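You operate a simulated robot arm through the tools that you are given. There is no shell and no other tool.

You run a simulated robot arm. Do the job below in one go: nothing can be reset, and whatever is moved stays where it is left.

## Task
Open the sack, ram its load under the line, add the brick rubble, shut it.
Fine: use the rammer and put it back. Set down upright: rammer.

The check looks at the end state, three seconds after you hand in, the way a careful person would. Anything else that was tipped, shoved, dropped, spilled or broken makes it a failure.

## Robot
A 6-joint arm with a fingered hand, fixed in place. Base frame: the origin is at the foot of the arm, x ahead of it, y to its left, z up. Lengths are in m, angles in rad, forces in N, time in s.
With the tool pointing down near the work surface it reaches from about 0.26 to 0.72 m from the base axis. Its first joint turns from -2.007 to 2.007 rad. Payload 4 kg.
The tool frame sits at the grasp point between the pads (the TCP): z along the fingers, y along the line on which they close. The tips reach 0.026 m beyond it. The gripper opens to 0.132 m. The gripper's body begins 0.073 m behind the TCP. The gripper is a hand of 4 fingers: y runs from the thumb to the fingers, the wrist lies at [0, 0, -0.239] in the tool frame, and closing takes about 1.5 s.
Orientation is that of the tool frame in the base frame, as a unit quaternion [x, y, z, w]. With the fingers straight down and closing along the base's y, the tool's x points along the base's -x, its y along +y and its z along -z.

## Interface
- The arm moves only by the tool servo_tool. Its argument "steps" is a list of rows, each an object of numbers (a shift or turn left out is 0, a gripper value left out holds the last): "x", "y", "z": the shift along the tool's x, y, z in m; "ax", "ay", "az": the turn, a rotation vector about the tool's x, y, z in rad. In form: [{"x": .., "y": .., "z": .., "ax": .., "ay": .., "az": ..}, ...]. A call has 1 to 20 rows; each row shifts and turns the commanded pose from where the row before left it, along the tool's axes as they then stand. "hand" is the gripper command, from -1 (fully open) to 1 (shut), values between in proportion, set as the call begins (left out, the last holds). Rows are played at 5 a second. More than 0.05 m and 0.15 rad between two rows, or a gripper value outside its range, and nothing of the call is played. Where a pose cannot be reached the arm comes as near as it can. A force on the tool above 90 N (or 10 N above the force at the start of the call, whichever is more), or a blocked arm, ends the call early, and 0.2 s more pass. Each finger travels about 0.153 m/s and halts on what it meets, pressing with about 33 N; the grip force reading is that of the motor and also rises with nothing between the fingers. The clock runs only during rows and for 0.2 s after the last one: add rows that do not move to give the fingers time. It gives the time, the measured TCP pose, the force on the tool (base axes), the opening and the grip force at its end, in the units of the frame above (readings bear some noise), with the torque about the TCP (base axes, N m) and any sound that the robot's microphone picked up, and new pictures: "views" is both (left out), scene, wrist or none.
- Cameras (640 x 400 px; columns grow to the right, rows downward): "scene" is fixed at [0.4004, -0.6452, 1.4052]; the picture's right is [0.99, -0.11, 0.00], its down [-0.05, -0.40, -0.92] and it looks along [0.10, 0.91, -0.40] (base axes); focal length 301 px, centre (320, 200). "wrist" rides on the gripper at [0.068, 0.002, -0.097] in the tool frame; the picture's right is [-0.03, 1.00, 0.00], its down [-0.82, -0.02, -0.58] and it looks along [-0.58, -0.01, 0.82] (tool axes); focal length 270 px, centre (320, 200). There is no depth. A picture from a camera that has moved, and an enlarged one, comes with that camera's place and axes in the base frame and with its lens. The place of the scene camera against the robot may be out by one fixed shift of up to 0.012 m in any direction.
- slide_trunk(by): slides the trunk up (or, below 0, down) by that many m; the arm rides with it, the base frame stays. It gives what a move gives, with no picture.
- finger_targets(finger1, finger2, finger3, thumb_bend): sets how far each is bent, from 0 (flat) to 1 (curled in); at 0.3 the hand is open as for a grip, at 0.7 the pads meet at the TCP. One left out holds its place. A second passes; each finger stops where it meets its share of the squeeze, and holds until it gets a number again. A gripper value or a shape takes the hand back. It gives what a move gives, with no picture; readings hold the bend of each and the force on the fingers (four entries, about 0 where the hand has none), thumb and palm.
- preshape(shape): the hand has 4 fingers and takes this shape, open, in about a second: jaw (thumb against the fingers, like two jaws); tri (thumb and two fingers); tip (a fingertip pinch); poke (one finger out to press); point (the index stretched); flat (the hand flat); cup (the hand cupped); fist (a fist). The gripper value then closes the fingers along that shape, each until it touches; the sizes above hold for jaw. It gives what a move gives, with no picture.
- enlarge(camera, box): a new picture of the part [left, top, right, bottom] of that camera's present view, enlarged. The clock stands still meanwhile.
- close_job(): hands the job in; it is judged then, once.

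Places have to be worked out from the pictures, the camera data and where the tool is seen. Open the gripper and draw the arm clear of the work before you hand the job in, unless the task says otherwise.

The tools are called as a command line: name --argument value ..., lists and objects as JSON in quotes. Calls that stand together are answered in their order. servo_tool: Moves the arm, as the interface text tells. Its arguments: {"type":"object","properties":{"steps":{"type":"array","items":{"type":"object","properties":{"x":{"type":"number"},"y":{"type":"number"},"z":{"type":"number"},"ax":{"type":"number"},"ay":{"type":"number"},"az":{"type":"number"}}}},"hand":{"type":"number"},"views":{"type":"string","enum":["both","scene","wrist","none"]}},"required":["steps"]} The other tools are called the same way: slide_trunk (by) slides the trunk up or down; preshape (shape) gives the hand a shape; finger_targets (finger1, finger2, finger3, thumb_bend) moves the fingers one by one; enlarge (camera, box) takes an enlarged picture of a part of a camera's view; close_job () hands the job in.

At the start:

```text
time_s: 0.0
ee_pos: [0.3618, 0.1899, 1.357]
tcp_rot: [-0.001, 1.0, 0.0, 0.0]
contact_force: [-0.3, 0.3, 0.4]
ft_torque: [0.01, -0.01, -0.01]
gripper_width: 0.1318
finger_force: 0.1
shape: jaw
bend: [0.3, 0.3, 0.3, 0.3]
finger forces: [0.0, 0.0, 0.0, 0.1, 0.0, 0.0]
trunk travel left (down, up): [-0.925, 0.065]
```

scene: 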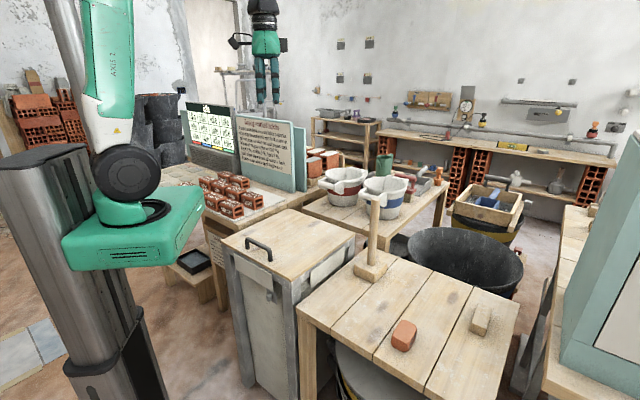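
wrist: 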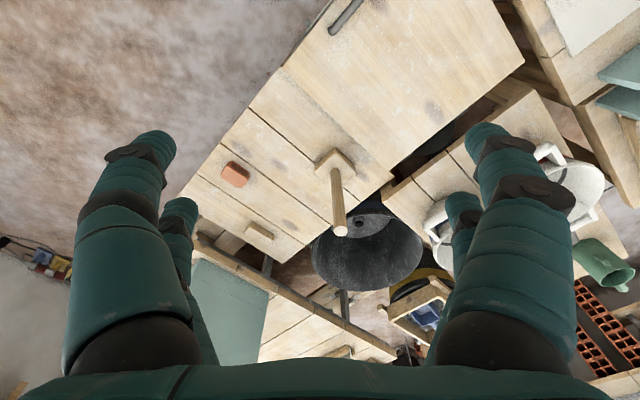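

The pictures show a bin with a handled lid, a rammer (a pole on a block), a brick piece and a wooden block on the table. I look closer before I move anything.

enlarge --camera "scene" --box '[200, 180, 520, 400]'

enlarge --camera "scene" --box '[170, 90, 330, 190]'

enlarge --camera "wrist" --box '[180, 0, 500, 280]'

enlarge --camera "scene" --box '[300, 80, 640, 290]'

```text
1.82 times, centred on (360, 290) of scene
camera zoom: at [0.4004, -0.6452, 1.4052], right [0.99, -0.11, 0.0], down [-0.05, -0.4, -0.92], along [0.1, 0.91, -0.4], focal length 547 px, centre (247, 36)
```

zoom: 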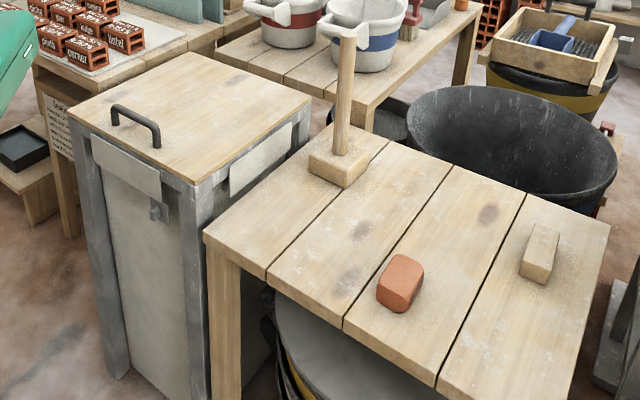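

```text
4.00 times, centred on (250, 140) of scene
camera zoom: at [0.4004, -0.6452, 1.4052], right [0.99, -0.11, 0.0], down [-0.05, -0.4, -0.92], along [0.1, 0.91, -0.4], focal length 1203 px, centre (600, 440)
```

zoom: 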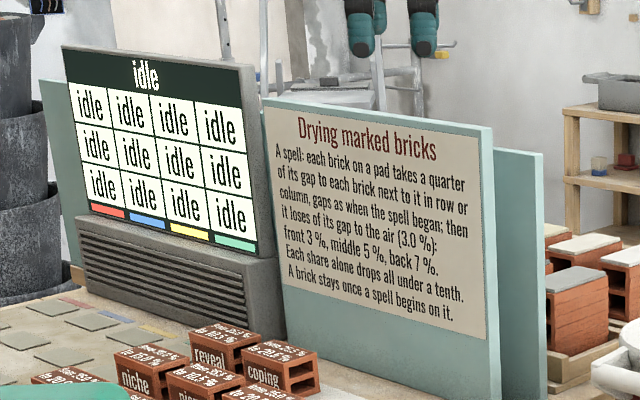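

```text
1.43 times, centred on (340, 140) of wrist
camera zoom: at [0.2926, 0.1934, 1.4533], right [0.03, 1.0, 0.0], down [0.82, -0.02, 0.58], along [0.58, -0.01, -0.82], focal length 386 px, centre (291, 286)
```

zoom: 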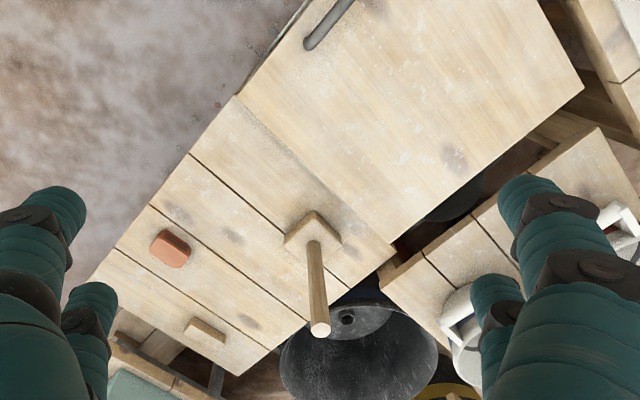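

```text
1.88 times, centred on (470, 185) of scene
camera zoom: at [0.4004, -0.6452, 1.4052], right [0.99, -0.11, 0.0], down [-0.05, -0.4, -0.92], along [0.1, 0.91, -0.4], focal length 566 px, centre (38, 228)
```

zoom: 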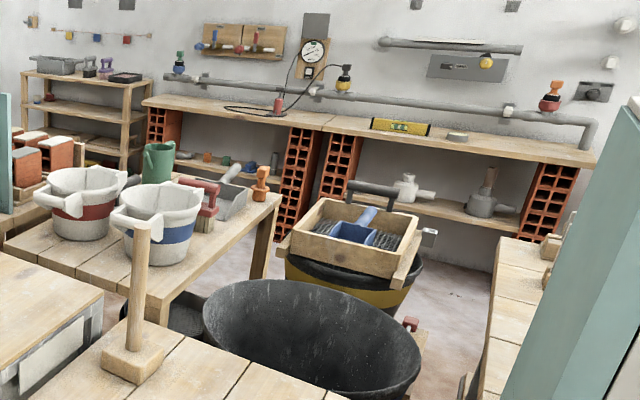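

Triangulating both views puts the lid top at z≈0.805, with corners at about (0.39,0.11), (0.655,0.376), (0.39,0.69) and (0.13,0.43). The handle sits near (0.28,0.28) and the rammer top near (0.677,0.229,1.02). I zoom in on the details.

enlarge --camera "scene" --box '[220, 230, 320, 310]'

enlarge --camera "scene" --box '[310, 190, 410, 290]'

enlarge --camera "scene" --box '[380, 280, 520, 370]'

enlarge --camera "scene" --box '[220, 190, 380, 400]'

```text
5.00 times, centred on (270, 270) of scene
camera zoom: at [0.4004, -0.6452, 1.4052], right [0.99, -0.11, 0.0], down [-0.05, -0.4, -0.92], along [0.1, 0.91, -0.4], focal length 1503 px, centre (570, -150)
```

zoom: 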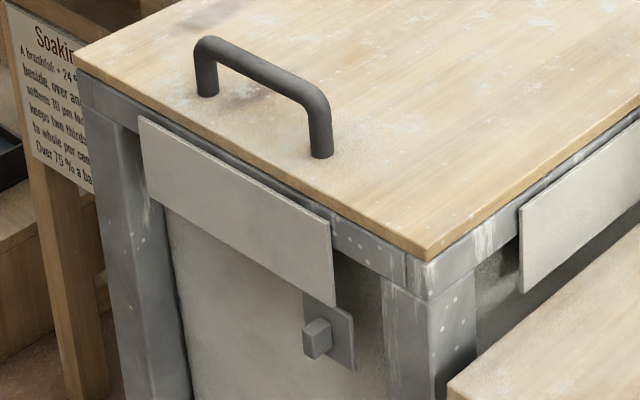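

```text
4.00 times, centred on (360, 240) of scene
camera zoom: at [0.4004, -0.6452, 1.4052], right [0.99, -0.11, 0.0], down [-0.05, -0.4, -0.92], along [0.1, 0.91, -0.4], focal length 1203 px, centre (160, 40)
```

zoom: 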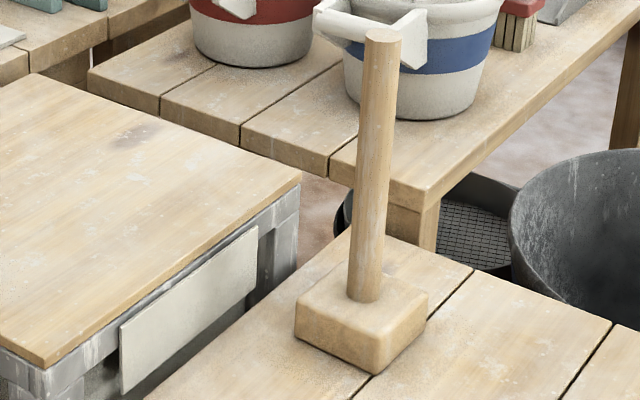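

```text
4.44 times, centred on (450, 325) of scene
camera zoom: at [0.4004, -0.6452, 1.4052], right [0.99, -0.11, 0.0], down [-0.05, -0.4, -0.92], along [0.1, 0.91, -0.4], focal length 1336 px, centre (-258, -356)
```

zoom: 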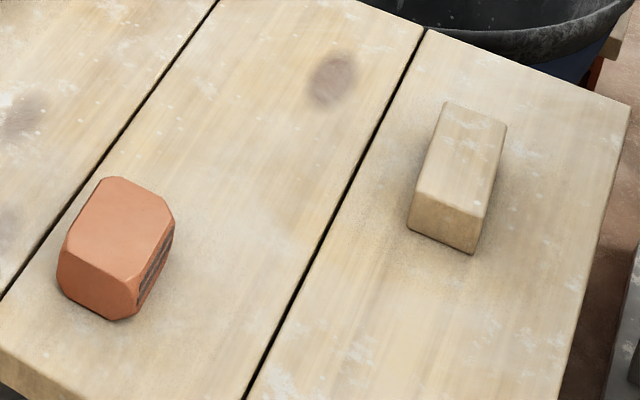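

```text
1.90 times, centred on (300, 295) of scene
camera zoom: at [0.4004, -0.6452, 1.4052], right [0.99, -0.11, 0.0], down [-0.05, -0.4, -0.92], along [0.1, 0.91, -0.4], focal length 573 px, centre (358, 19)
```

zoom: 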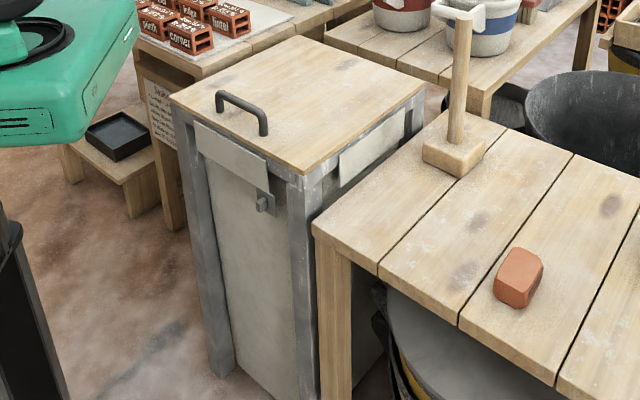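

There's a steel knob plate (a latch) on the front face below the handle's right post, at about (0.31,0.21,0.66). The box stands at 45° to the base. I lower the trunk so I can work at lid height and view the latch with the wrist camera.

slide_trunk --by -0.25

```text
time_s: 2.6
ee_pos: [0.3618, 0.1909, 1.1077]
tcp_rot: [0.0, 1.0, 0.001, 0.0]
contact_force: [0.6, 0.1, 0.7]
ft_torque: [-0.03, -0.04, 0.0]
gripper_width: 0.1317
finger_force: 0.0
shape: jaw
bend: [0.3, 0.3, 0.3, 0.3]
finger forces: [0.0, 0.0, 0.1, 0.0, 0.1, 0.0]
trunk travel left (down, up): [-0.675, 0.315]
```

I swing to a viewpoint in front of the box, turning the wrist so its camera looks at the front face.

servo_tool --steps '[{"x": 0.02, "y": -0.005}, {"x": 0.02, "y": -0.01}, {"x": 0.02, "y": -0.01}, {"x": 0.02, "y": -0.01}, {"x": 0.02, "y": -0.005}, {"az": -0.131}, {"az": -0.131}, {"az": -0.131}, {"az": -0.131}, {"az": -0.131}, {"az": -0.13}, {"z": 0.03}, {"z": 0.03}, {"z": 0.03}, {"z": 0.03}]'

```text
time_s: 5.8
ee_pos: [0.2642, 0.1474, 0.9881]
tcp_rot: [-0.384, 0.924, 0.0, 0.0]
contact_force: [-0.2, 0.0, -1.0]
ft_torque: [-0.05, -0.04, 0.02]
gripper_width: 0.132
finger_force: 0.0
shape: jaw
bend: [0.3, 0.3, 0.3, 0.3]
finger forces: [0.0, 0.1, 0.0, 0.0, 0.0, 0.1]
trunk travel left (down, up): [-0.675, 0.315]
camera wrist: at [0.2125, 0.1011, 1.0836], right [-0.69, 0.73, 0.0], down [0.59, 0.56, 0.58], along [0.42, 0.4, -0.82], focal length 270 px, centre (320, 200)
```

scene: 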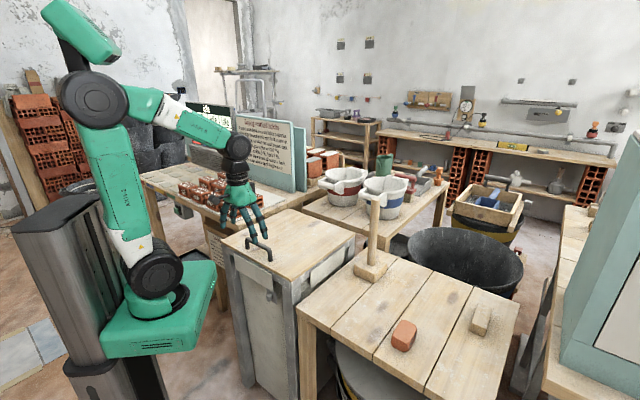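
wrist: 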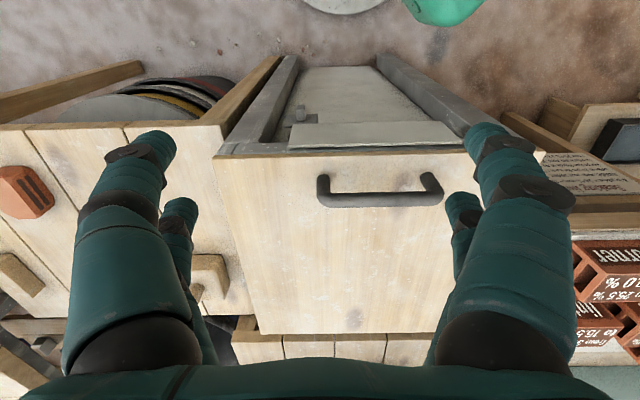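

The lid, handle and latch are now clear in the wrist view. I zoom in on the latch.

enlarge --camera "wrist" --box '[210, 50, 480, 220]'

enlarge --camera "wrist" --box '[260, 70, 360, 150]'

enlarge --camera "scene" --box '[210, 180, 310, 400]'

```text
2.35 times, centred on (345, 135) of wrist
camera zoom: at [0.2125, 0.1011, 1.0836], right [-0.69, 0.73, 0.0], down [0.59, 0.56, 0.58], along [0.42, 0.4, -0.82], focal length 636 px, centre (261, 353)
```

zoom: 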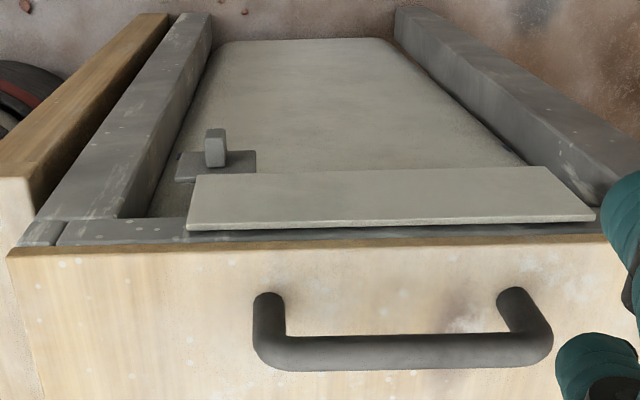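

```text
5.00 times, centred on (310, 110) of wrist
camera zoom: at [0.2125, 0.1011, 1.0836], right [-0.69, 0.73, 0.0], down [0.59, 0.56, 0.58], along [0.42, 0.4, -0.82], focal length 1351 px, centre (370, 650)
```

zoom: 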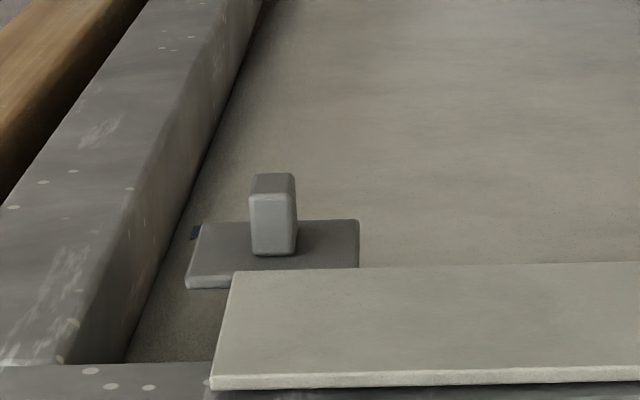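

```text
1.82 times, centred on (260, 290) of scene
camera zoom: at [0.4004, -0.6452, 1.4052], right [0.99, -0.11, 0.0], down [-0.05, -0.4, -0.92], along [0.1, 0.91, -0.4], focal length 547 px, centre (429, 36)
```

zoom: 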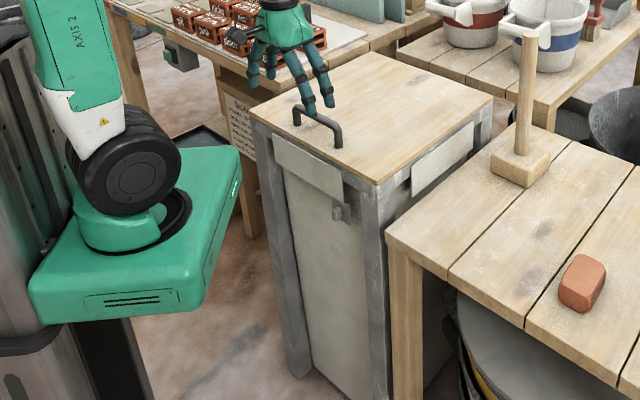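

The latch looks like a small plate with a knob, and there's a tiny blue mark next to it. I check the finer detail from both cameras.

enlarge --camera "scene" --box '[250, 260, 310, 310]'

enlarge --camera "wrist" --box '[270, 90, 330, 140]'

enlarge --camera "scene" --box '[290, 220, 370, 290]'

```text
8.00 times, centred on (280, 285) of scene
camera zoom: at [0.4004, -0.6452, 1.4052], right [0.99, -0.11, 0.0], down [-0.05, -0.4, -0.92], along [0.1, 0.91, -0.4], focal length 2405 px, centre (640, -480)
```

zoom: 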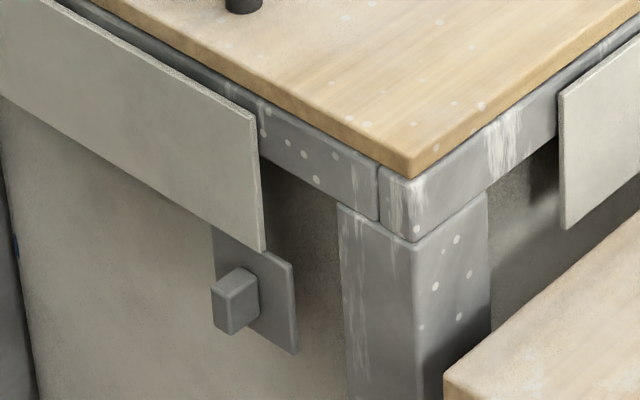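

```text
8.00 times, centred on (300, 115) of wrist
camera zoom: at [0.2125, 0.1011, 1.0836], right [-0.69, 0.73, 0.0], down [0.59, 0.56, 0.58], along [0.42, 0.4, -0.82], focal length 2162 px, centre (480, 880)
```

zoom: 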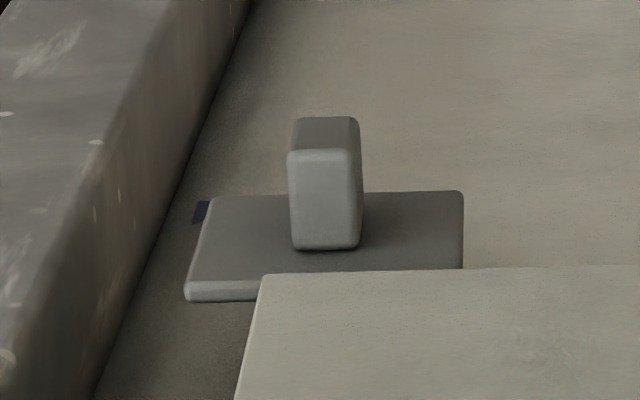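

```text
5.71 times, centred on (330, 255) of scene
camera zoom: at [0.4004, -0.6452, 1.4052], right [0.99, -0.11, 0.0], down [-0.05, -0.4, -0.92], along [0.1, 0.91, -0.4], focal length 1718 px, centre (263, -114)
```

zoom: 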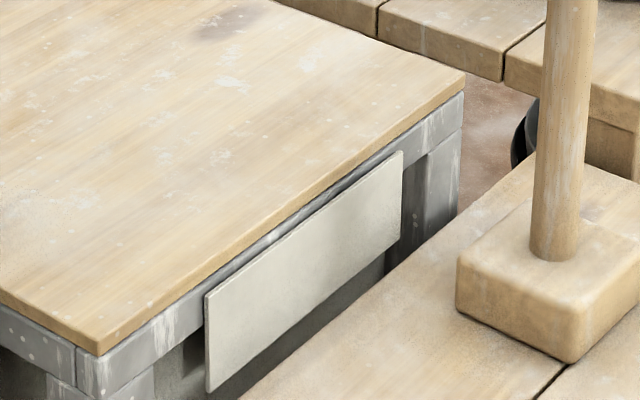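

The latch plate and a blue mark sit on the sack wall, well below the lid, so I try the lid handle gently first. I turn the hand so it closes across the handle bar and hover over it at about (0.289,0.264).

servo_tool --steps '[{"az": 0.143}, {"az": 0.143}, {"az": 0.143}, {"az": 0.143}, {"az": 0.143}, {"az": 0.143}, {"az": 0.143}, {"az": 0.143}, {"az": 0.143}, {"az": 0.143}, {"az": 0.141}, {"x": 0.016, "y": 0.025}, {"x": 0.016, "y": 0.025}, {"x": 0.016, "y": 0.025}, {"x": 0.017, "y": 0.025}, {"z": 0.02}, {"z": 0.02}]'

```text
time_s: 9.4
ee_pos: [0.2858, 0.2697, 0.9498]
tcp_rot: [0.382, 0.924, 0.0, 0.0]
contact_force: [-0.3, 0.2, 0.6]
ft_torque: [0.02, 0.01, -0.01]
gripper_width: 0.132
finger_force: 0.1
shape: jaw
bend: [0.3, 0.3, 0.3, 0.3]
finger forces: [0.1, 0.1, 0.0, 0.1, 0.0, 0.0]
trunk travel left (down, up): [-0.675, 0.315]
camera wrist: at [0.239, 0.3194, 1.0439], right [0.72, 0.69, 0.0], down [0.56, -0.59, 0.58], along [0.4, -0.42, -0.82], focal length 270 px, centre (320, 200)
```

scene: 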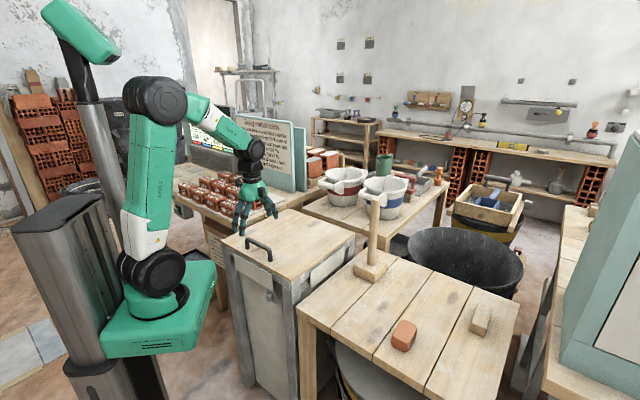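
wrist: 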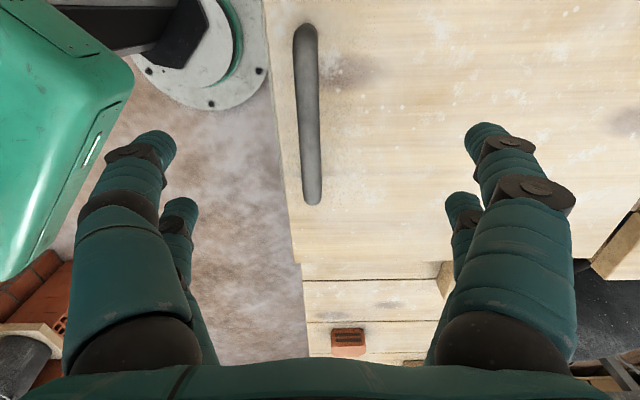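

The bar's centre line lies at about (0.284,0.262). I correct by a few mm and descend with the fingers open on both sides of it.

servo_tool --steps '[{"x": -0.004, "y": -0.0075}, {"z": 0.025}, {"z": 0.025}, {"z": 0.025}, {"z": 0.02}, {}]'

enlarge --camera "scene" --box '[210, 180, 310, 260]'

```text
time_s: 10.8
ee_pos: [0.2845, 0.2593, 0.853]
tcp_rot: [0.382, 0.924, 0.0, 0.0]
contact_force: [0.4, -0.1, -0.3]
ft_torque: [0.02, -0.01, -0.02]
gripper_width: 0.1318
finger_force: 0.0
shape: jaw
bend: [0.3, 0.3, 0.3, 0.3]
finger forces: [0.0, 0.1, 0.1, 0.0, 0.0, 0.0]
trunk travel left (down, up): [-0.675, 0.315]
camera wrist: at [0.2367, 0.3093, 0.9482], right [0.72, 0.69, 0.0], down [0.56, -0.59, 0.58], along [0.4, -0.42, -0.82], focal length 270 px, centre (320, 200)
```

scene: 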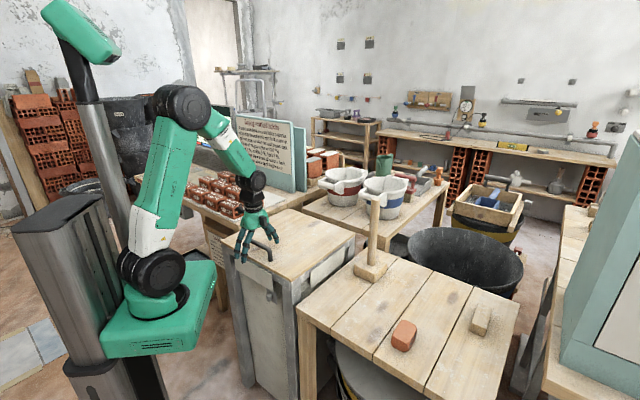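
wrist: 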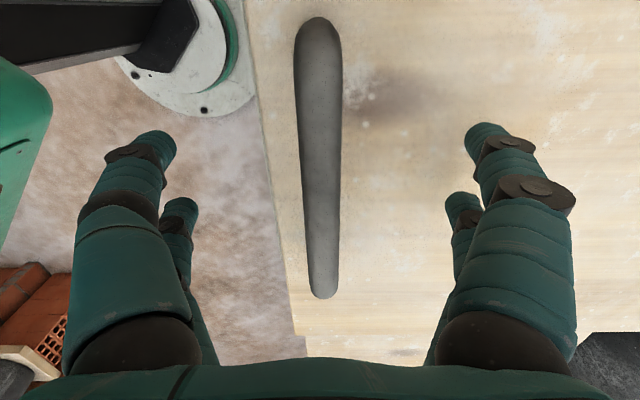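

```text
5.00 times, centred on (260, 220) of scene
camera zoom: at [0.4004, -0.6452, 1.4052], right [0.99, -0.11, 0.0], down [-0.05, -0.4, -0.92], along [0.1, 0.91, -0.4], focal length 1503 px, centre (620, 100)
```

zoom: 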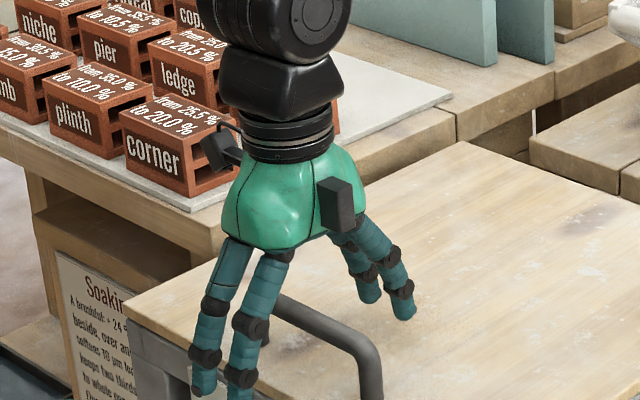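

The fingers straddle the bar, with the TCP at about bar height. I close the hand.

servo_tool --hand 1 --steps '[{}, {}, {}, {}, {}, {}, {}, {}, {}]'

enlarge --camera "scene" --box '[210, 180, 310, 280]'

```text
time_s: 12.8
ee_pos: [0.2847, 0.2588, 0.8527]
tcp_rot: [0.383, 0.924, 0.0, 0.001]
contact_force: [-1.7, -1.8, -1.3]
ft_torque: [-0.01, 0.0, 0.07]
gripper_width: 0.0
finger_force: 33.4
shape: jaw
bend: [0.62, 0.62, 0.62, 0.7]
finger forces: [0.0, 0.1, 0.1, 0.0, 0.5, 0.0]
trunk travel left (down, up): [-0.675, 0.315]
camera wrist: at [0.2367, 0.3092, 0.9486], right [0.72, 0.69, 0.0], down [0.56, -0.59, 0.58], along [0.4, -0.42, -0.82], focal length 270 px, centre (320, 200)
```

scene: 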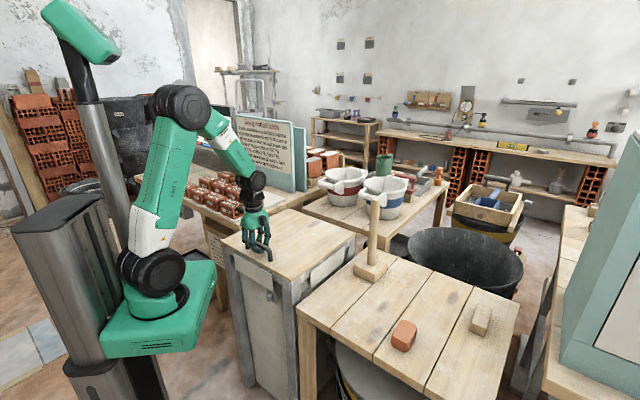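
wrist: 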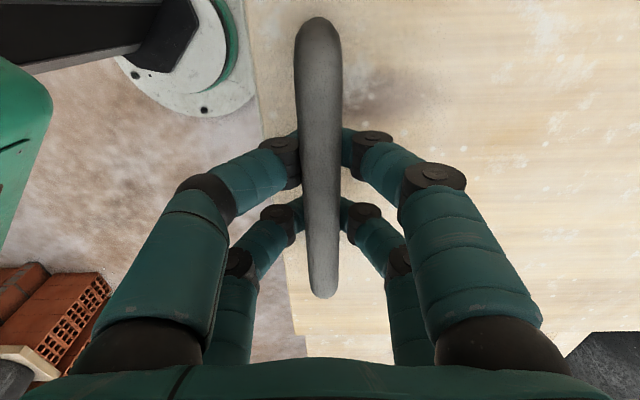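

```text
4.00 times, centred on (260, 230) of scene
camera zoom: at [0.4004, -0.6452, 1.4052], right [0.99, -0.11, 0.0], down [-0.05, -0.4, -0.92], along [0.1, 0.91, -0.4], focal length 1203 px, centre (560, 80)
```

zoom: 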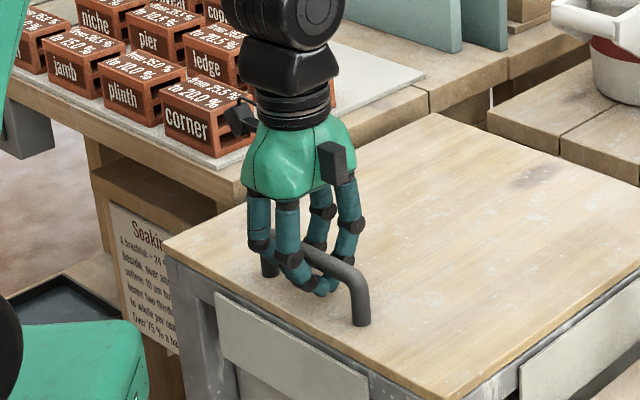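

The fingers met under the bar and cage it like a hook, which suits a swinging lid. I lift 2 cm to test whether the lid is free.

servo_tool --steps '[{"z": -0.005}, {"z": -0.005}, {"z": -0.005}, {"z": -0.005}, {"z": -0.005}, {"z": -0.005}, {}]'

enlarge --camera "scene" --box '[210, 180, 370, 300]'

```text
time_s: 14.4
ee_pos: [0.2861, 0.2605, 0.8823]
tcp_rot: [0.383, 0.924, 0.001, 0.0]
contact_force: [4.7, 2.0, -6.5]
ft_torque: [-0.02, 0.0, 0.02]
gripper_width: 0.0
finger_force: 32.9
shape: jaw
bend: [0.62, 0.62, 0.62, 0.7]
finger forces: [0.0, 0.0, 0.0, 0.0, 0.0, 0.0]
trunk travel left (down, up): [-0.675, 0.315]
camera wrist: at [0.2374, 0.3108, 0.9784], right [0.72, 0.69, 0.0], down [0.56, -0.59, 0.58], along [0.4, -0.42, -0.82], focal length 270 px, centre (320, 200)
```

scene: 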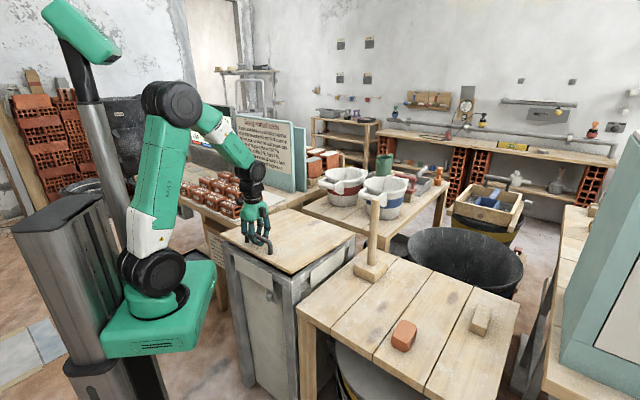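
wrist: 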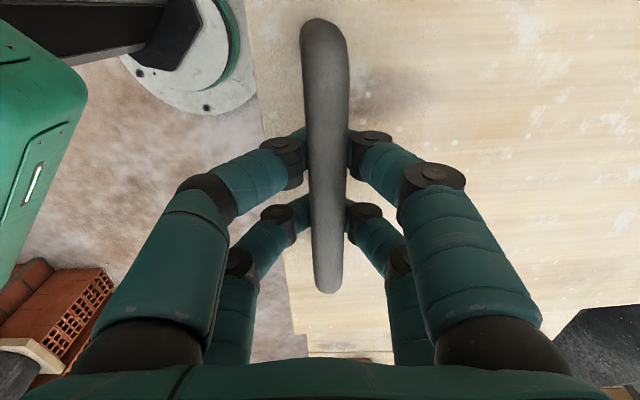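

```text
3.33 times, centred on (290, 240) of scene
camera zoom: at [0.4004, -0.6452, 1.4052], right [0.99, -0.11, 0.0], down [-0.05, -0.4, -0.92], along [0.1, 0.91, -0.4], focal length 1002 px, centre (420, 67)
```

zoom: 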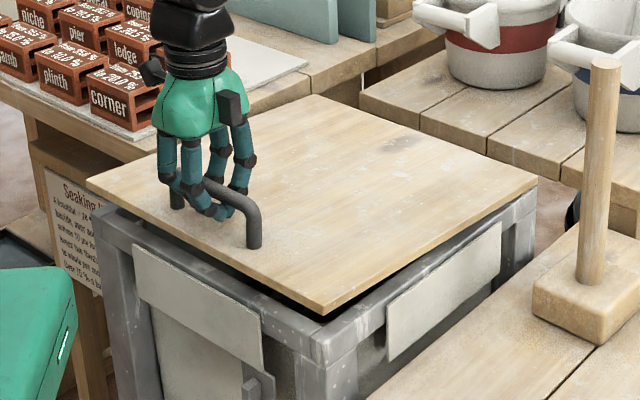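

The lid swings up from the front with about 6.5 N and is hinged at the far edge. I follow the arc upward.

servo_tool --views "scene" --steps '[{"y": 0.0045, "z": -0.017}, {"y": 0.005, "z": -0.016}, {"y": 0.0055, "z": -0.0155}, {"y": 0.0065, "z": -0.0155}, {"y": 0.0073, "z": -0.0153}, {"y": 0.008, "z": -0.015}, {"y": 0.009, "z": -0.0145}, {"y": 0.0095, "z": -0.014}, {"y": 0.01, "z": -0.0135}, {}]'

```text
time_s: 16.6
ee_pos: [0.3302, 0.3043, 1.0204]
tcp_rot: [0.383, 0.924, 0.0, 0.001]
contact_force: [-5.5, -6.4, -1.5]
ft_torque: [-0.02, 0.04, 0.16]
gripper_width: 0.0
finger_force: 33.3
shape: jaw
bend: [0.62, 0.62, 0.62, 0.7]
finger forces: [0.1, 0.0, 0.0, 0.0, 0.1, 0.0]
trunk travel left (down, up): [-0.675, 0.315]
```

scene: 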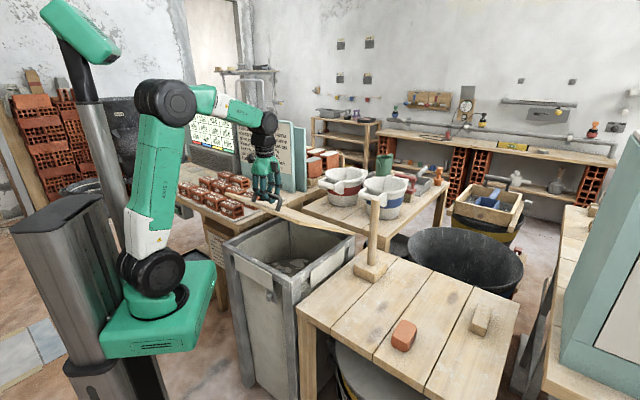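

The lid is at about 30°, and forces are small. I continue the arc.

servo_tool --views "scene" --steps '[{"y": 0.0095, "z": -0.0135}, {"y": 0.011, "z": -0.0125}, {"y": 0.012, "z": -0.012}, {"y": 0.0125, "z": -0.0115}, {"y": 0.013, "z": -0.0105}, {"y": 0.0135, "z": -0.01}, {"y": 0.014, "z": -0.009}, {"y": 0.0145, "z": -0.0085}, {"y": 0.015, "z": -0.008}, {}]'

```text
time_s: 18.8
ee_pos: [0.4107, 0.3862, 1.1169]
tcp_rot: [0.382, 0.924, 0.001, 0.0]
contact_force: [-3.8, -3.0, -0.2]
ft_torque: [0.0, 0.03, 0.03]
gripper_width: 0.0
finger_force: 33.0
shape: jaw
bend: [0.62, 0.62, 0.62, 0.7]
finger forces: [0.1, 0.1, 0.0, 0.0, 0.1, 0.1]
trunk travel left (down, up): [-0.675, 0.315]
```

scene: 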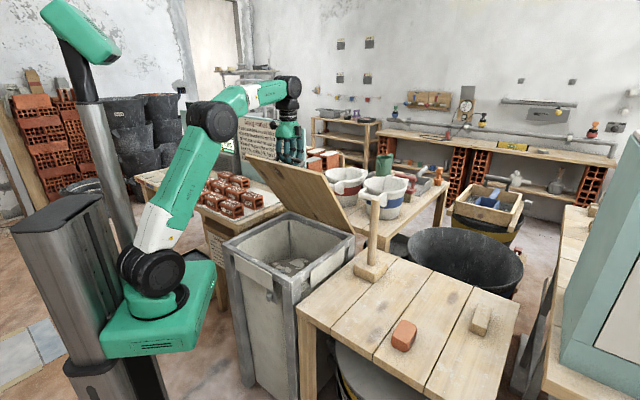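

The lid is at about 55° and still light. I keep following the arc in smaller pieces, watching the buckets behind.

servo_tool --views "both" --steps '[{"y": 0.0155, "z": -0.0075}, {"y": 0.0155, "z": -0.0065}, {"y": 0.016, "z": -0.006}, {"y": 0.016, "z": -0.0045}, {"y": 0.0165, "z": -0.004}, {"y": 0.0165, "z": -0.003}, {}]'

```text
time_s: 20.4
ee_pos: [0.45, 0.4233, 1.1164]
tcp_rot: [0.382, 0.924, 0.001, 0.0]
contact_force: [-1.9, -2.0, -2.4]
ft_torque: [0.02, -0.06, 0.01]
gripper_width: 0.0001
finger_force: 33.3
shape: jaw
bend: [0.62, 0.62, 0.62, 0.7]
finger forces: [0.1, 0.0, 0.0, 0.1, 2.5, 0.0]
out of reach, approached as far as the arm can: row 3, 4, 5, 6
trunk travel left (down, up): [-0.675, 0.315]
camera wrist: at [0.4029, 0.4735, 1.212], right [0.72, 0.69, 0.0], down [0.56, -0.59, 0.58], along [0.4, -0.42, -0.82], focal length 270 px, centre (320, 200)
```

scene: 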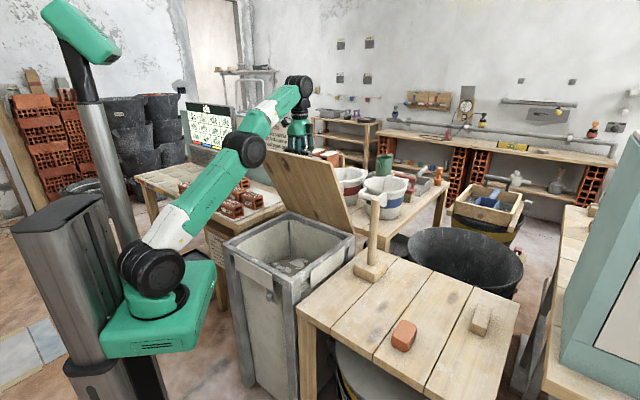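
wrist: 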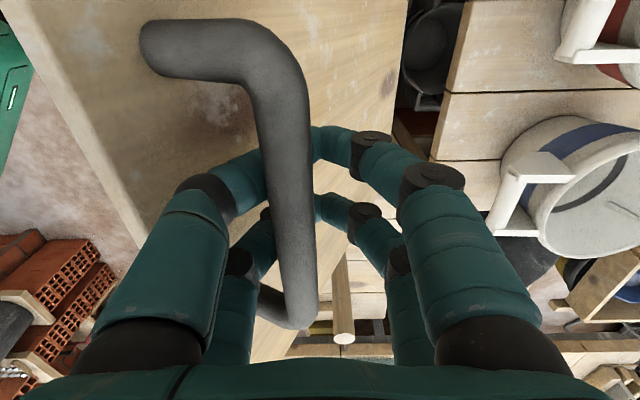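

At this trunk height the arm runs out of reach at about 64° of lid angle. I'll lower the lid back down the same arc, regrasp with the trunk higher, and then open it fully. First I reverse the last rows.

servo_tool --views "none" --steps '[{"y": -0.0165, "z": 0.003}, {"y": -0.0165, "z": 0.004}, {"y": -0.016, "z": 0.0045}, {"y": -0.016, "z": 0.006}, {"y": -0.0155, "z": 0.0065}, {"y": -0.0155, "z": 0.0075}, {}]'

```text
time_s: 22.0
ee_pos: [0.383, 0.3555, 1.0853]
tcp_rot: [0.382, 0.924, 0.0, 0.0]
contact_force: [0.1, 1.8, 1.2]
ft_torque: [0.0, -0.01, 0.02]
gripper_width: 0.0
finger_force: 33.1
shape: jaw
bend: [0.62, 0.62, 0.62, 0.7]
finger forces: [0.0, 0.0, 0.8, 0.0, 0.0, 0.0]
trunk travel left (down, up): [-0.675, 0.315]
```

The reversal tracks the arc (radius 0.34 m). I lower the lid the rest of the way, ending slowly.

servo_tool --views "scene" --steps '[{"y": -0.0213, "z": 0.0168}, {"y": -0.0199, "z": 0.0185}, {"y": -0.0183, "z": 0.02}, {"y": -0.0166, "z": 0.0214}, {"y": -0.0149, "z": 0.0226}, {"y": -0.0066, "z": 0.0119}, {"y": -0.0065, "z": 0.0119}, {"y": -0.0056, "z": 0.0124}, {"y": -0.0055, "z": 0.0123}, {"y": -0.0046, "z": 0.0128}, {"y": -0.0045, "z": 0.0128}, {"y": -0.0036, "z": 0.0131}, {"y": -0.0025, "z": 0.009}, {"y": -0.002, "z": 0.008}, {"y": -0.0015, "z": 0.008}, {"y": -0.0015, "z": 0.008}, {"y": -0.001, "z": 0.005}, {}]'

```text
time_s: 25.8
ee_pos: [0.2859, 0.2586, 0.8611]
tcp_rot: [0.382, 0.924, 0.001, -0.001]
contact_force: [0.2, -0.1, -0.4]
ft_torque: [0.01, -0.01, -0.01]
gripper_width: 0.0
finger_force: 33.1
shape: jaw
bend: [0.62, 0.62, 0.62, 0.7]
finger forces: [0.1, 0.1, 0.0, 0.0, 0.1, 0.0]
trunk travel left (down, up): [-0.675, 0.315]
```

scene: 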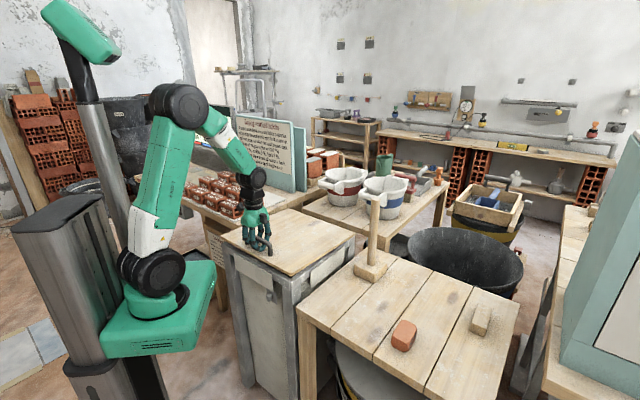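

The lid is down and unloaded. I open the fingers, rise clear, and raise the trunk.

servo_tool --hand -1 --views "none" --steps '[{}, {}, {}, {}, {}, {}, {}, {}, {"z": -0.03}, {"z": -0.03}]'

slide_trunk --by 0.2

servo_tool --steps '[{"z": 0.04}, {"z": 0.04}, {"z": 0.04}, {"z": 0.04}, {"z": 0.03}, {}]'

```text
time_s: 28.0
ee_pos: [0.2846, 0.2581, 0.9217]
tcp_rot: [0.383, 0.924, 0.0, 0.0]
contact_force: [-0.1, -0.6, 1.0]
ft_torque: [0.03, 0.0, -0.03]
gripper_width: 0.1318
finger_force: 0.0
shape: jaw
bend: [0.3, 0.3, 0.3, 0.3]
finger forces: [0.0, 0.1, 0.0, 0.1, 0.0, 0.0]
trunk travel left (down, up): [-0.675, 0.315]
```

```text
time_s: 30.1
ee_pos: [0.2863, 0.2597, 1.1215]
tcp_rot: [0.382, 0.924, 0.001, -0.001]
contact_force: [-0.9, 0.5, -0.2]
ft_torque: [-0.02, -0.02, -0.02]
gripper_width: 0.1321
finger_force: 0.0
shape: jaw
bend: [0.3, 0.3, 0.3, 0.3]
finger forces: [0.0, 0.0, 0.0, 0.0, 0.0, 0.1]
trunk travel left (down, up): [-0.875, 0.115]
```

```text
time_s: 31.6
ee_pos: [0.2846, 0.2574, 0.9316]
tcp_rot: [0.382, 0.924, 0.001, 0.001]
contact_force: [0.1, 0.1, 0.1]
ft_torque: [0.01, -0.03, 0.01]
gripper_width: 0.132
finger_force: 0.2
shape: jaw
bend: [0.3, 0.3, 0.3, 0.3]
finger forces: [0.0, 0.0, 0.0, 0.0, 0.0, 0.0]
trunk travel left (down, up): [-0.875, 0.115]
camera wrist: at [0.2385, 0.3082, 1.0261], right [0.72, 0.69, 0.0], down [0.56, -0.59, 0.58], along [0.4, -0.42, -0.82], focal length 270 px, centre (320, 200)
```

scene: 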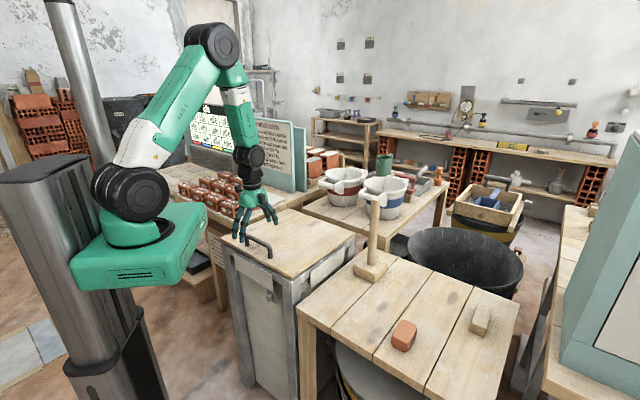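
wrist: 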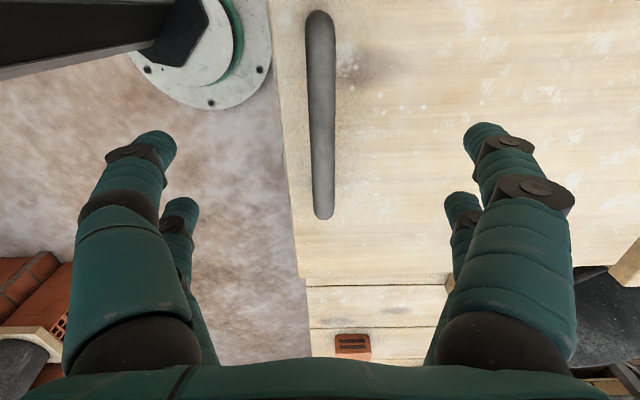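

The arm reaches fine from this height. I descend around the bar again and close.

servo_tool --views "none" --steps '[{"y": 0.001, "z": 0.02}, {"z": 0.02}, {"z": 0.02}, {"z": 0.019}, {}]'

servo_tool --hand 1 --steps '[{}, {}, {}, {}, {}, {}, {}, {}, {}]'

```text
time_s: 32.8
ee_pos: [0.2852, 0.2581, 0.8518]
tcp_rot: [0.383, 0.924, 0.0, 0.0]
contact_force: [0.1, -0.4, -0.2]
ft_torque: [0.02, -0.03, -0.02]
gripper_width: 0.1316
finger_force: 0.1
shape: jaw
bend: [0.3, 0.3, 0.3, 0.3]
finger forces: [0.0, 0.0, 0.0, 0.0, 0.0, 0.0]
trunk travel left (down, up): [-0.875, 0.115]
```

```text
time_s: 34.8
ee_pos: [0.2853, 0.2581, 0.8534]
tcp_rot: [0.384, 0.923, -0.003, -0.001]
contact_force: [-10.1, -9.2, -12.8]
ft_torque: [-2.02, 2.18, 0.02]
gripper_width: 0.0197
finger_force: 32.5
shape: jaw
bend: [0.71, 0.71, 0.73, 0.7]
finger forces: [29.7, 29.8, 32.4, 0.1, 32.6, 0.0]
trunk travel left (down, up): [-0.875, 0.115]
camera wrist: at [0.2374, 0.3085, 0.9479], right [0.72, 0.69, -0.01], down [0.56, -0.59, 0.58], along [0.4, -0.42, -0.82], focal length 270 px, centre (320, 200)
```

scene: 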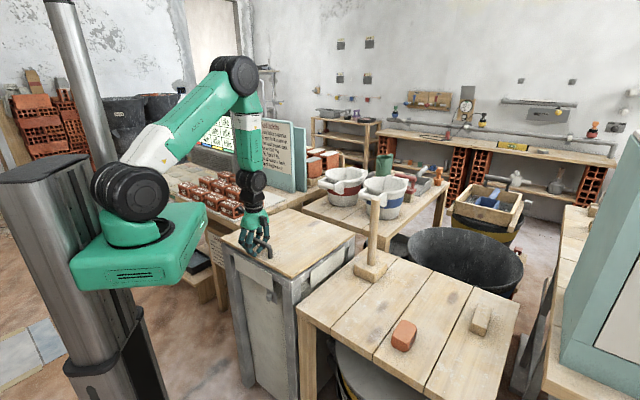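
wrist: 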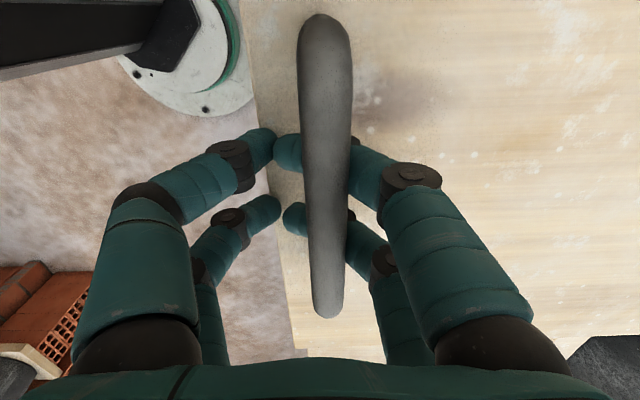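

This time the fingers wedged unevenly: 0.02 m opening and about 2 N m of torque. I open and take the hold again with a slight correction.

servo_tool --hand -1 --views "wrist" --steps '[{}, {}, {}, {}, {}, {}, {}, {}, {"z": -0.002}]'

```text
time_s: 36.8
ee_pos: [0.2868, 0.26, 0.8541]
tcp_rot: [0.383, 0.924, 0.0, -0.001]
contact_force: [0.8, 1.0, -0.8]
ft_torque: [0.0, -0.03, 0.01]
gripper_width: 0.1318
finger_force: 0.1
shape: jaw
bend: [0.3, 0.3, 0.3, 0.3]
finger forces: [0.0, 0.0, 0.0, 0.1, 0.0, 0.0]
trunk travel left (down, up): [-0.875, 0.115]
camera wrist: at [0.2385, 0.3096, 0.9495], right [0.72, 0.69, 0.0], down [0.56, -0.59, 0.58], along [0.4, -0.42, -0.82], focal length 270 px, centre (320, 200)
```

wrist: 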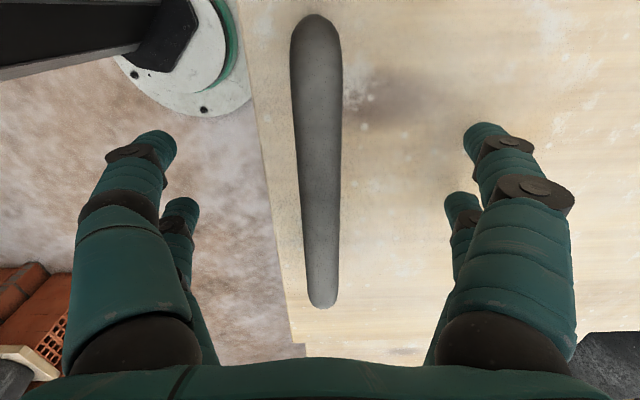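

The bar is centred again, so I close in stages to keep it symmetrical.

servo_tool --hand 0.3 --views "none" --steps '[{}, {}, {}, {}, {}, {}]'

servo_tool --hand 1 --views "wrist" --steps '[{}, {}, {}, {}, {}, {}]'

```text
time_s: 38.1
ee_pos: [0.2866, 0.2601, 0.8531]
tcp_rot: [0.382, 0.924, 0.001, 0.0]
contact_force: [0.6, 0.4, -0.6]
ft_torque: [0.01, -0.01, -0.02]
gripper_width: 0.0466
finger_force: 0.0
shape: jaw
bend: [0.73, 0.73, 0.73, 0.7]
finger forces: [0.0, 0.1, 0.1, 0.0, 0.0, 0.0]
trunk travel left (down, up): [-0.875, 0.115]
```

```text
time_s: 39.5
ee_pos: [0.2865, 0.2605, 0.8546]
tcp_rot: [0.383, 0.924, 0.0, 0.0]
contact_force: [-1.1, -0.3, -0.5]
ft_torque: [0.01, 0.0, -0.01]
gripper_width: 0.0001
finger_force: 33.2
shape: jaw
bend: [0.63, 0.64, 0.64, 0.7]
finger forces: [0.0, 0.1, 0.0, 0.0, 0.0, 0.0]
trunk travel left (down, up): [-0.875, 0.115]
camera wrist: at [0.2385, 0.3096, 0.9495], right [0.72, 0.69, 0.0], down [0.56, -0.59, 0.58], along [0.4, -0.42, -0.82], focal length 270 px, centre (320, 200)
```

wrist: 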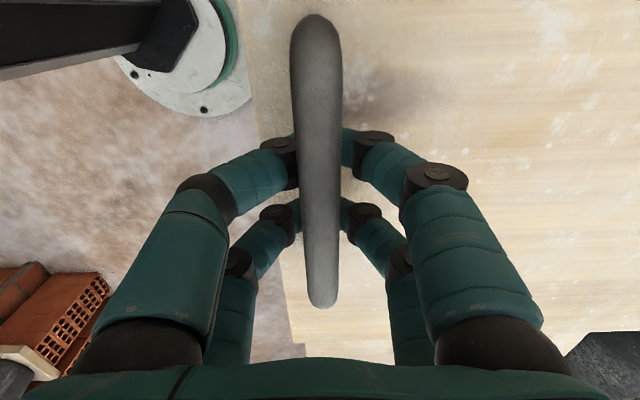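

The bar is caged symmetrically. I swing the lid up along the arc.

servo_tool --views "scene" --steps '[{"z": -0.006}, {"y": 0.004, "z": -0.0246}, {"y": 0.0066, "z": -0.0262}, {"y": 0.0088, "z": -0.0256}, {"y": 0.0108, "z": -0.0247}, {"y": 0.0129, "z": -0.0238}, {"y": 0.0149, "z": -0.0226}, {"y": 0.0166, "z": -0.0214}, {"y": 0.0183, "z": -0.02}, {"y": 0.0199, "z": -0.0185}, {"y": 0.0213, "z": -0.0168}, {"y": 0.0225, "z": -0.0151}, {"y": 0.0237, "z": -0.0132}, {}]'

```text
time_s: 42.5
ee_pos: [0.4129, 0.3885, 1.116]
tcp_rot: [0.383, 0.924, 0.0, 0.0]
contact_force: [-3.5, 0.1, 0.3]
ft_torque: [0.0, 0.01, 0.05]
gripper_width: 0.0
finger_force: 32.6
shape: jaw
bend: [0.63, 0.64, 0.64, 0.7]
finger forces: [0.0, 0.0, 0.0, 0.0, 0.4, 0.1]
trunk travel left (down, up): [-0.875, 0.115]
```

scene: 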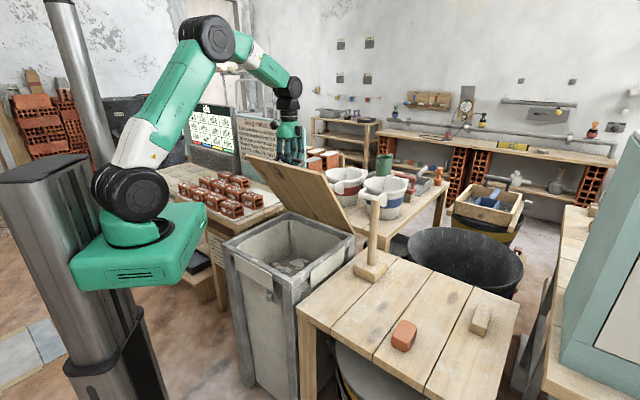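

Forces stay low. I continue to about 75°.

servo_tool --views "both" --steps '[{"y": 0.0123, "z": -0.006}, {"y": 0.0123, "z": -0.0053}, {"y": 0.0128, "z": -0.005}, {"y": 0.0128, "z": -0.0043}, {"y": 0.0131, "z": -0.0039}, {"y": 0.0131, "z": -0.0033}, {"y": 0.0133, "z": -0.0028}, {"y": 0.0133, "z": -0.0023}, {}]'

```text
time_s: 44.5
ee_pos: [0.4884, 0.4595, 1.1469]
tcp_rot: [0.384, 0.923, 0.0, 0.0]
contact_force: [-2.1, -2.8, 0.4]
ft_torque: [0.01, -0.01, 0.07]
gripper_width: 0.0
finger_force: 32.7
shape: jaw
bend: [0.63, 0.64, 0.64, 0.7]
finger forces: [0.1, 0.0, 0.0, 0.0, 2.4, 0.0]
trunk travel left (down, up): [-0.875, 0.115]
camera wrist: at [0.4406, 0.5105, 1.2417], right [0.72, 0.69, 0.0], down [0.56, -0.59, 0.58], along [0.4, -0.42, -0.82], focal length 270 px, centre (320, 200)
```

scene: 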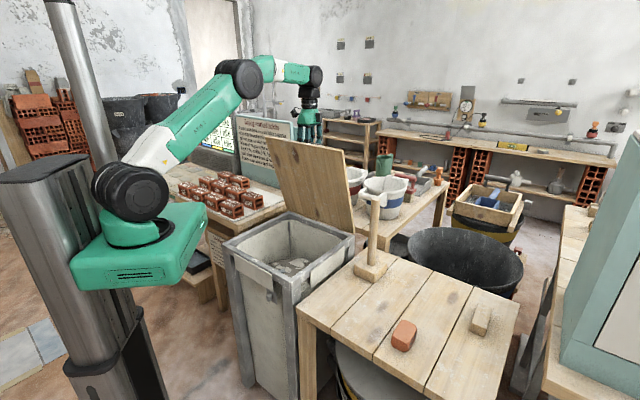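
wrist: 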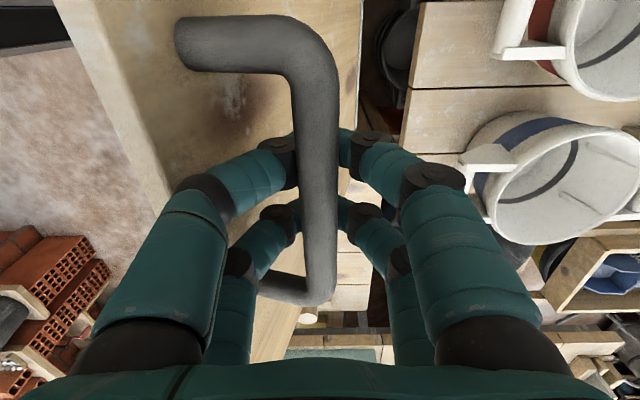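

About 75° and light. I carry on past vertical, tilting the hand outward a little to gain reach.

servo_tool --views "both" --steps '[{"y": 0.0135, "z": -0.0015, "ax": -0.08}, {"y": 0.0136, "z": -0.0004, "ax": -0.08}, {"y": 0.0134, "z": 0.0018, "ax": -0.08}, {"y": 0.0132, "z": 0.0028, "ax": -0.08}, {"y": 0.0127, "z": 0.0046}, {}]'

```text
time_s: 46.0
ee_pos: [0.5338, 0.506, 1.1478]
tcp_rot: [0.379, 0.912, 0.146, 0.061]
contact_force: [-0.6, -1.3, -5.9]
ft_torque: [-0.03, -0.19, 0.04]
gripper_width: 0.0
finger_force: 33.1
shape: jaw
bend: [0.64, 0.64, 0.64, 0.68]
finger forces: [0.0, 0.1, 0.1, 0.0, 6.2, 0.0]
trunk travel left (down, up): [-0.875, 0.115]
camera wrist: at [0.4659, 0.5357, 1.239], right [0.69, 0.65, 0.31], down [0.44, -0.72, 0.54], along [0.58, -0.24, -0.78], focal length 270 px, centre (320, 200)
```

scene: 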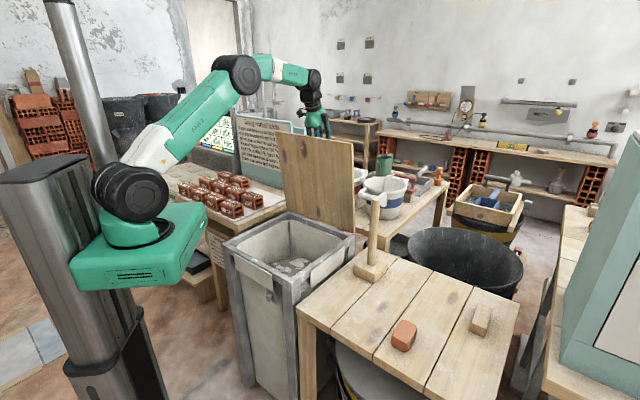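
wrist: 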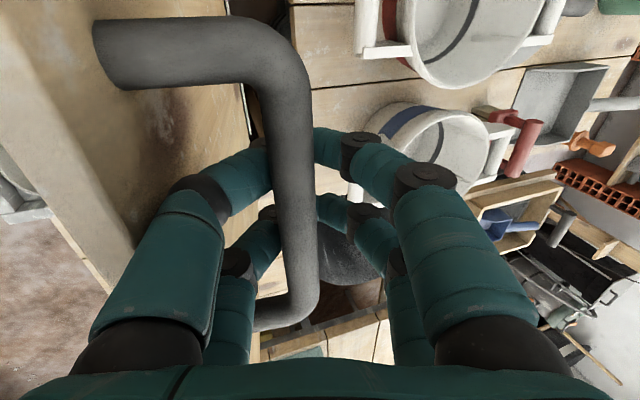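

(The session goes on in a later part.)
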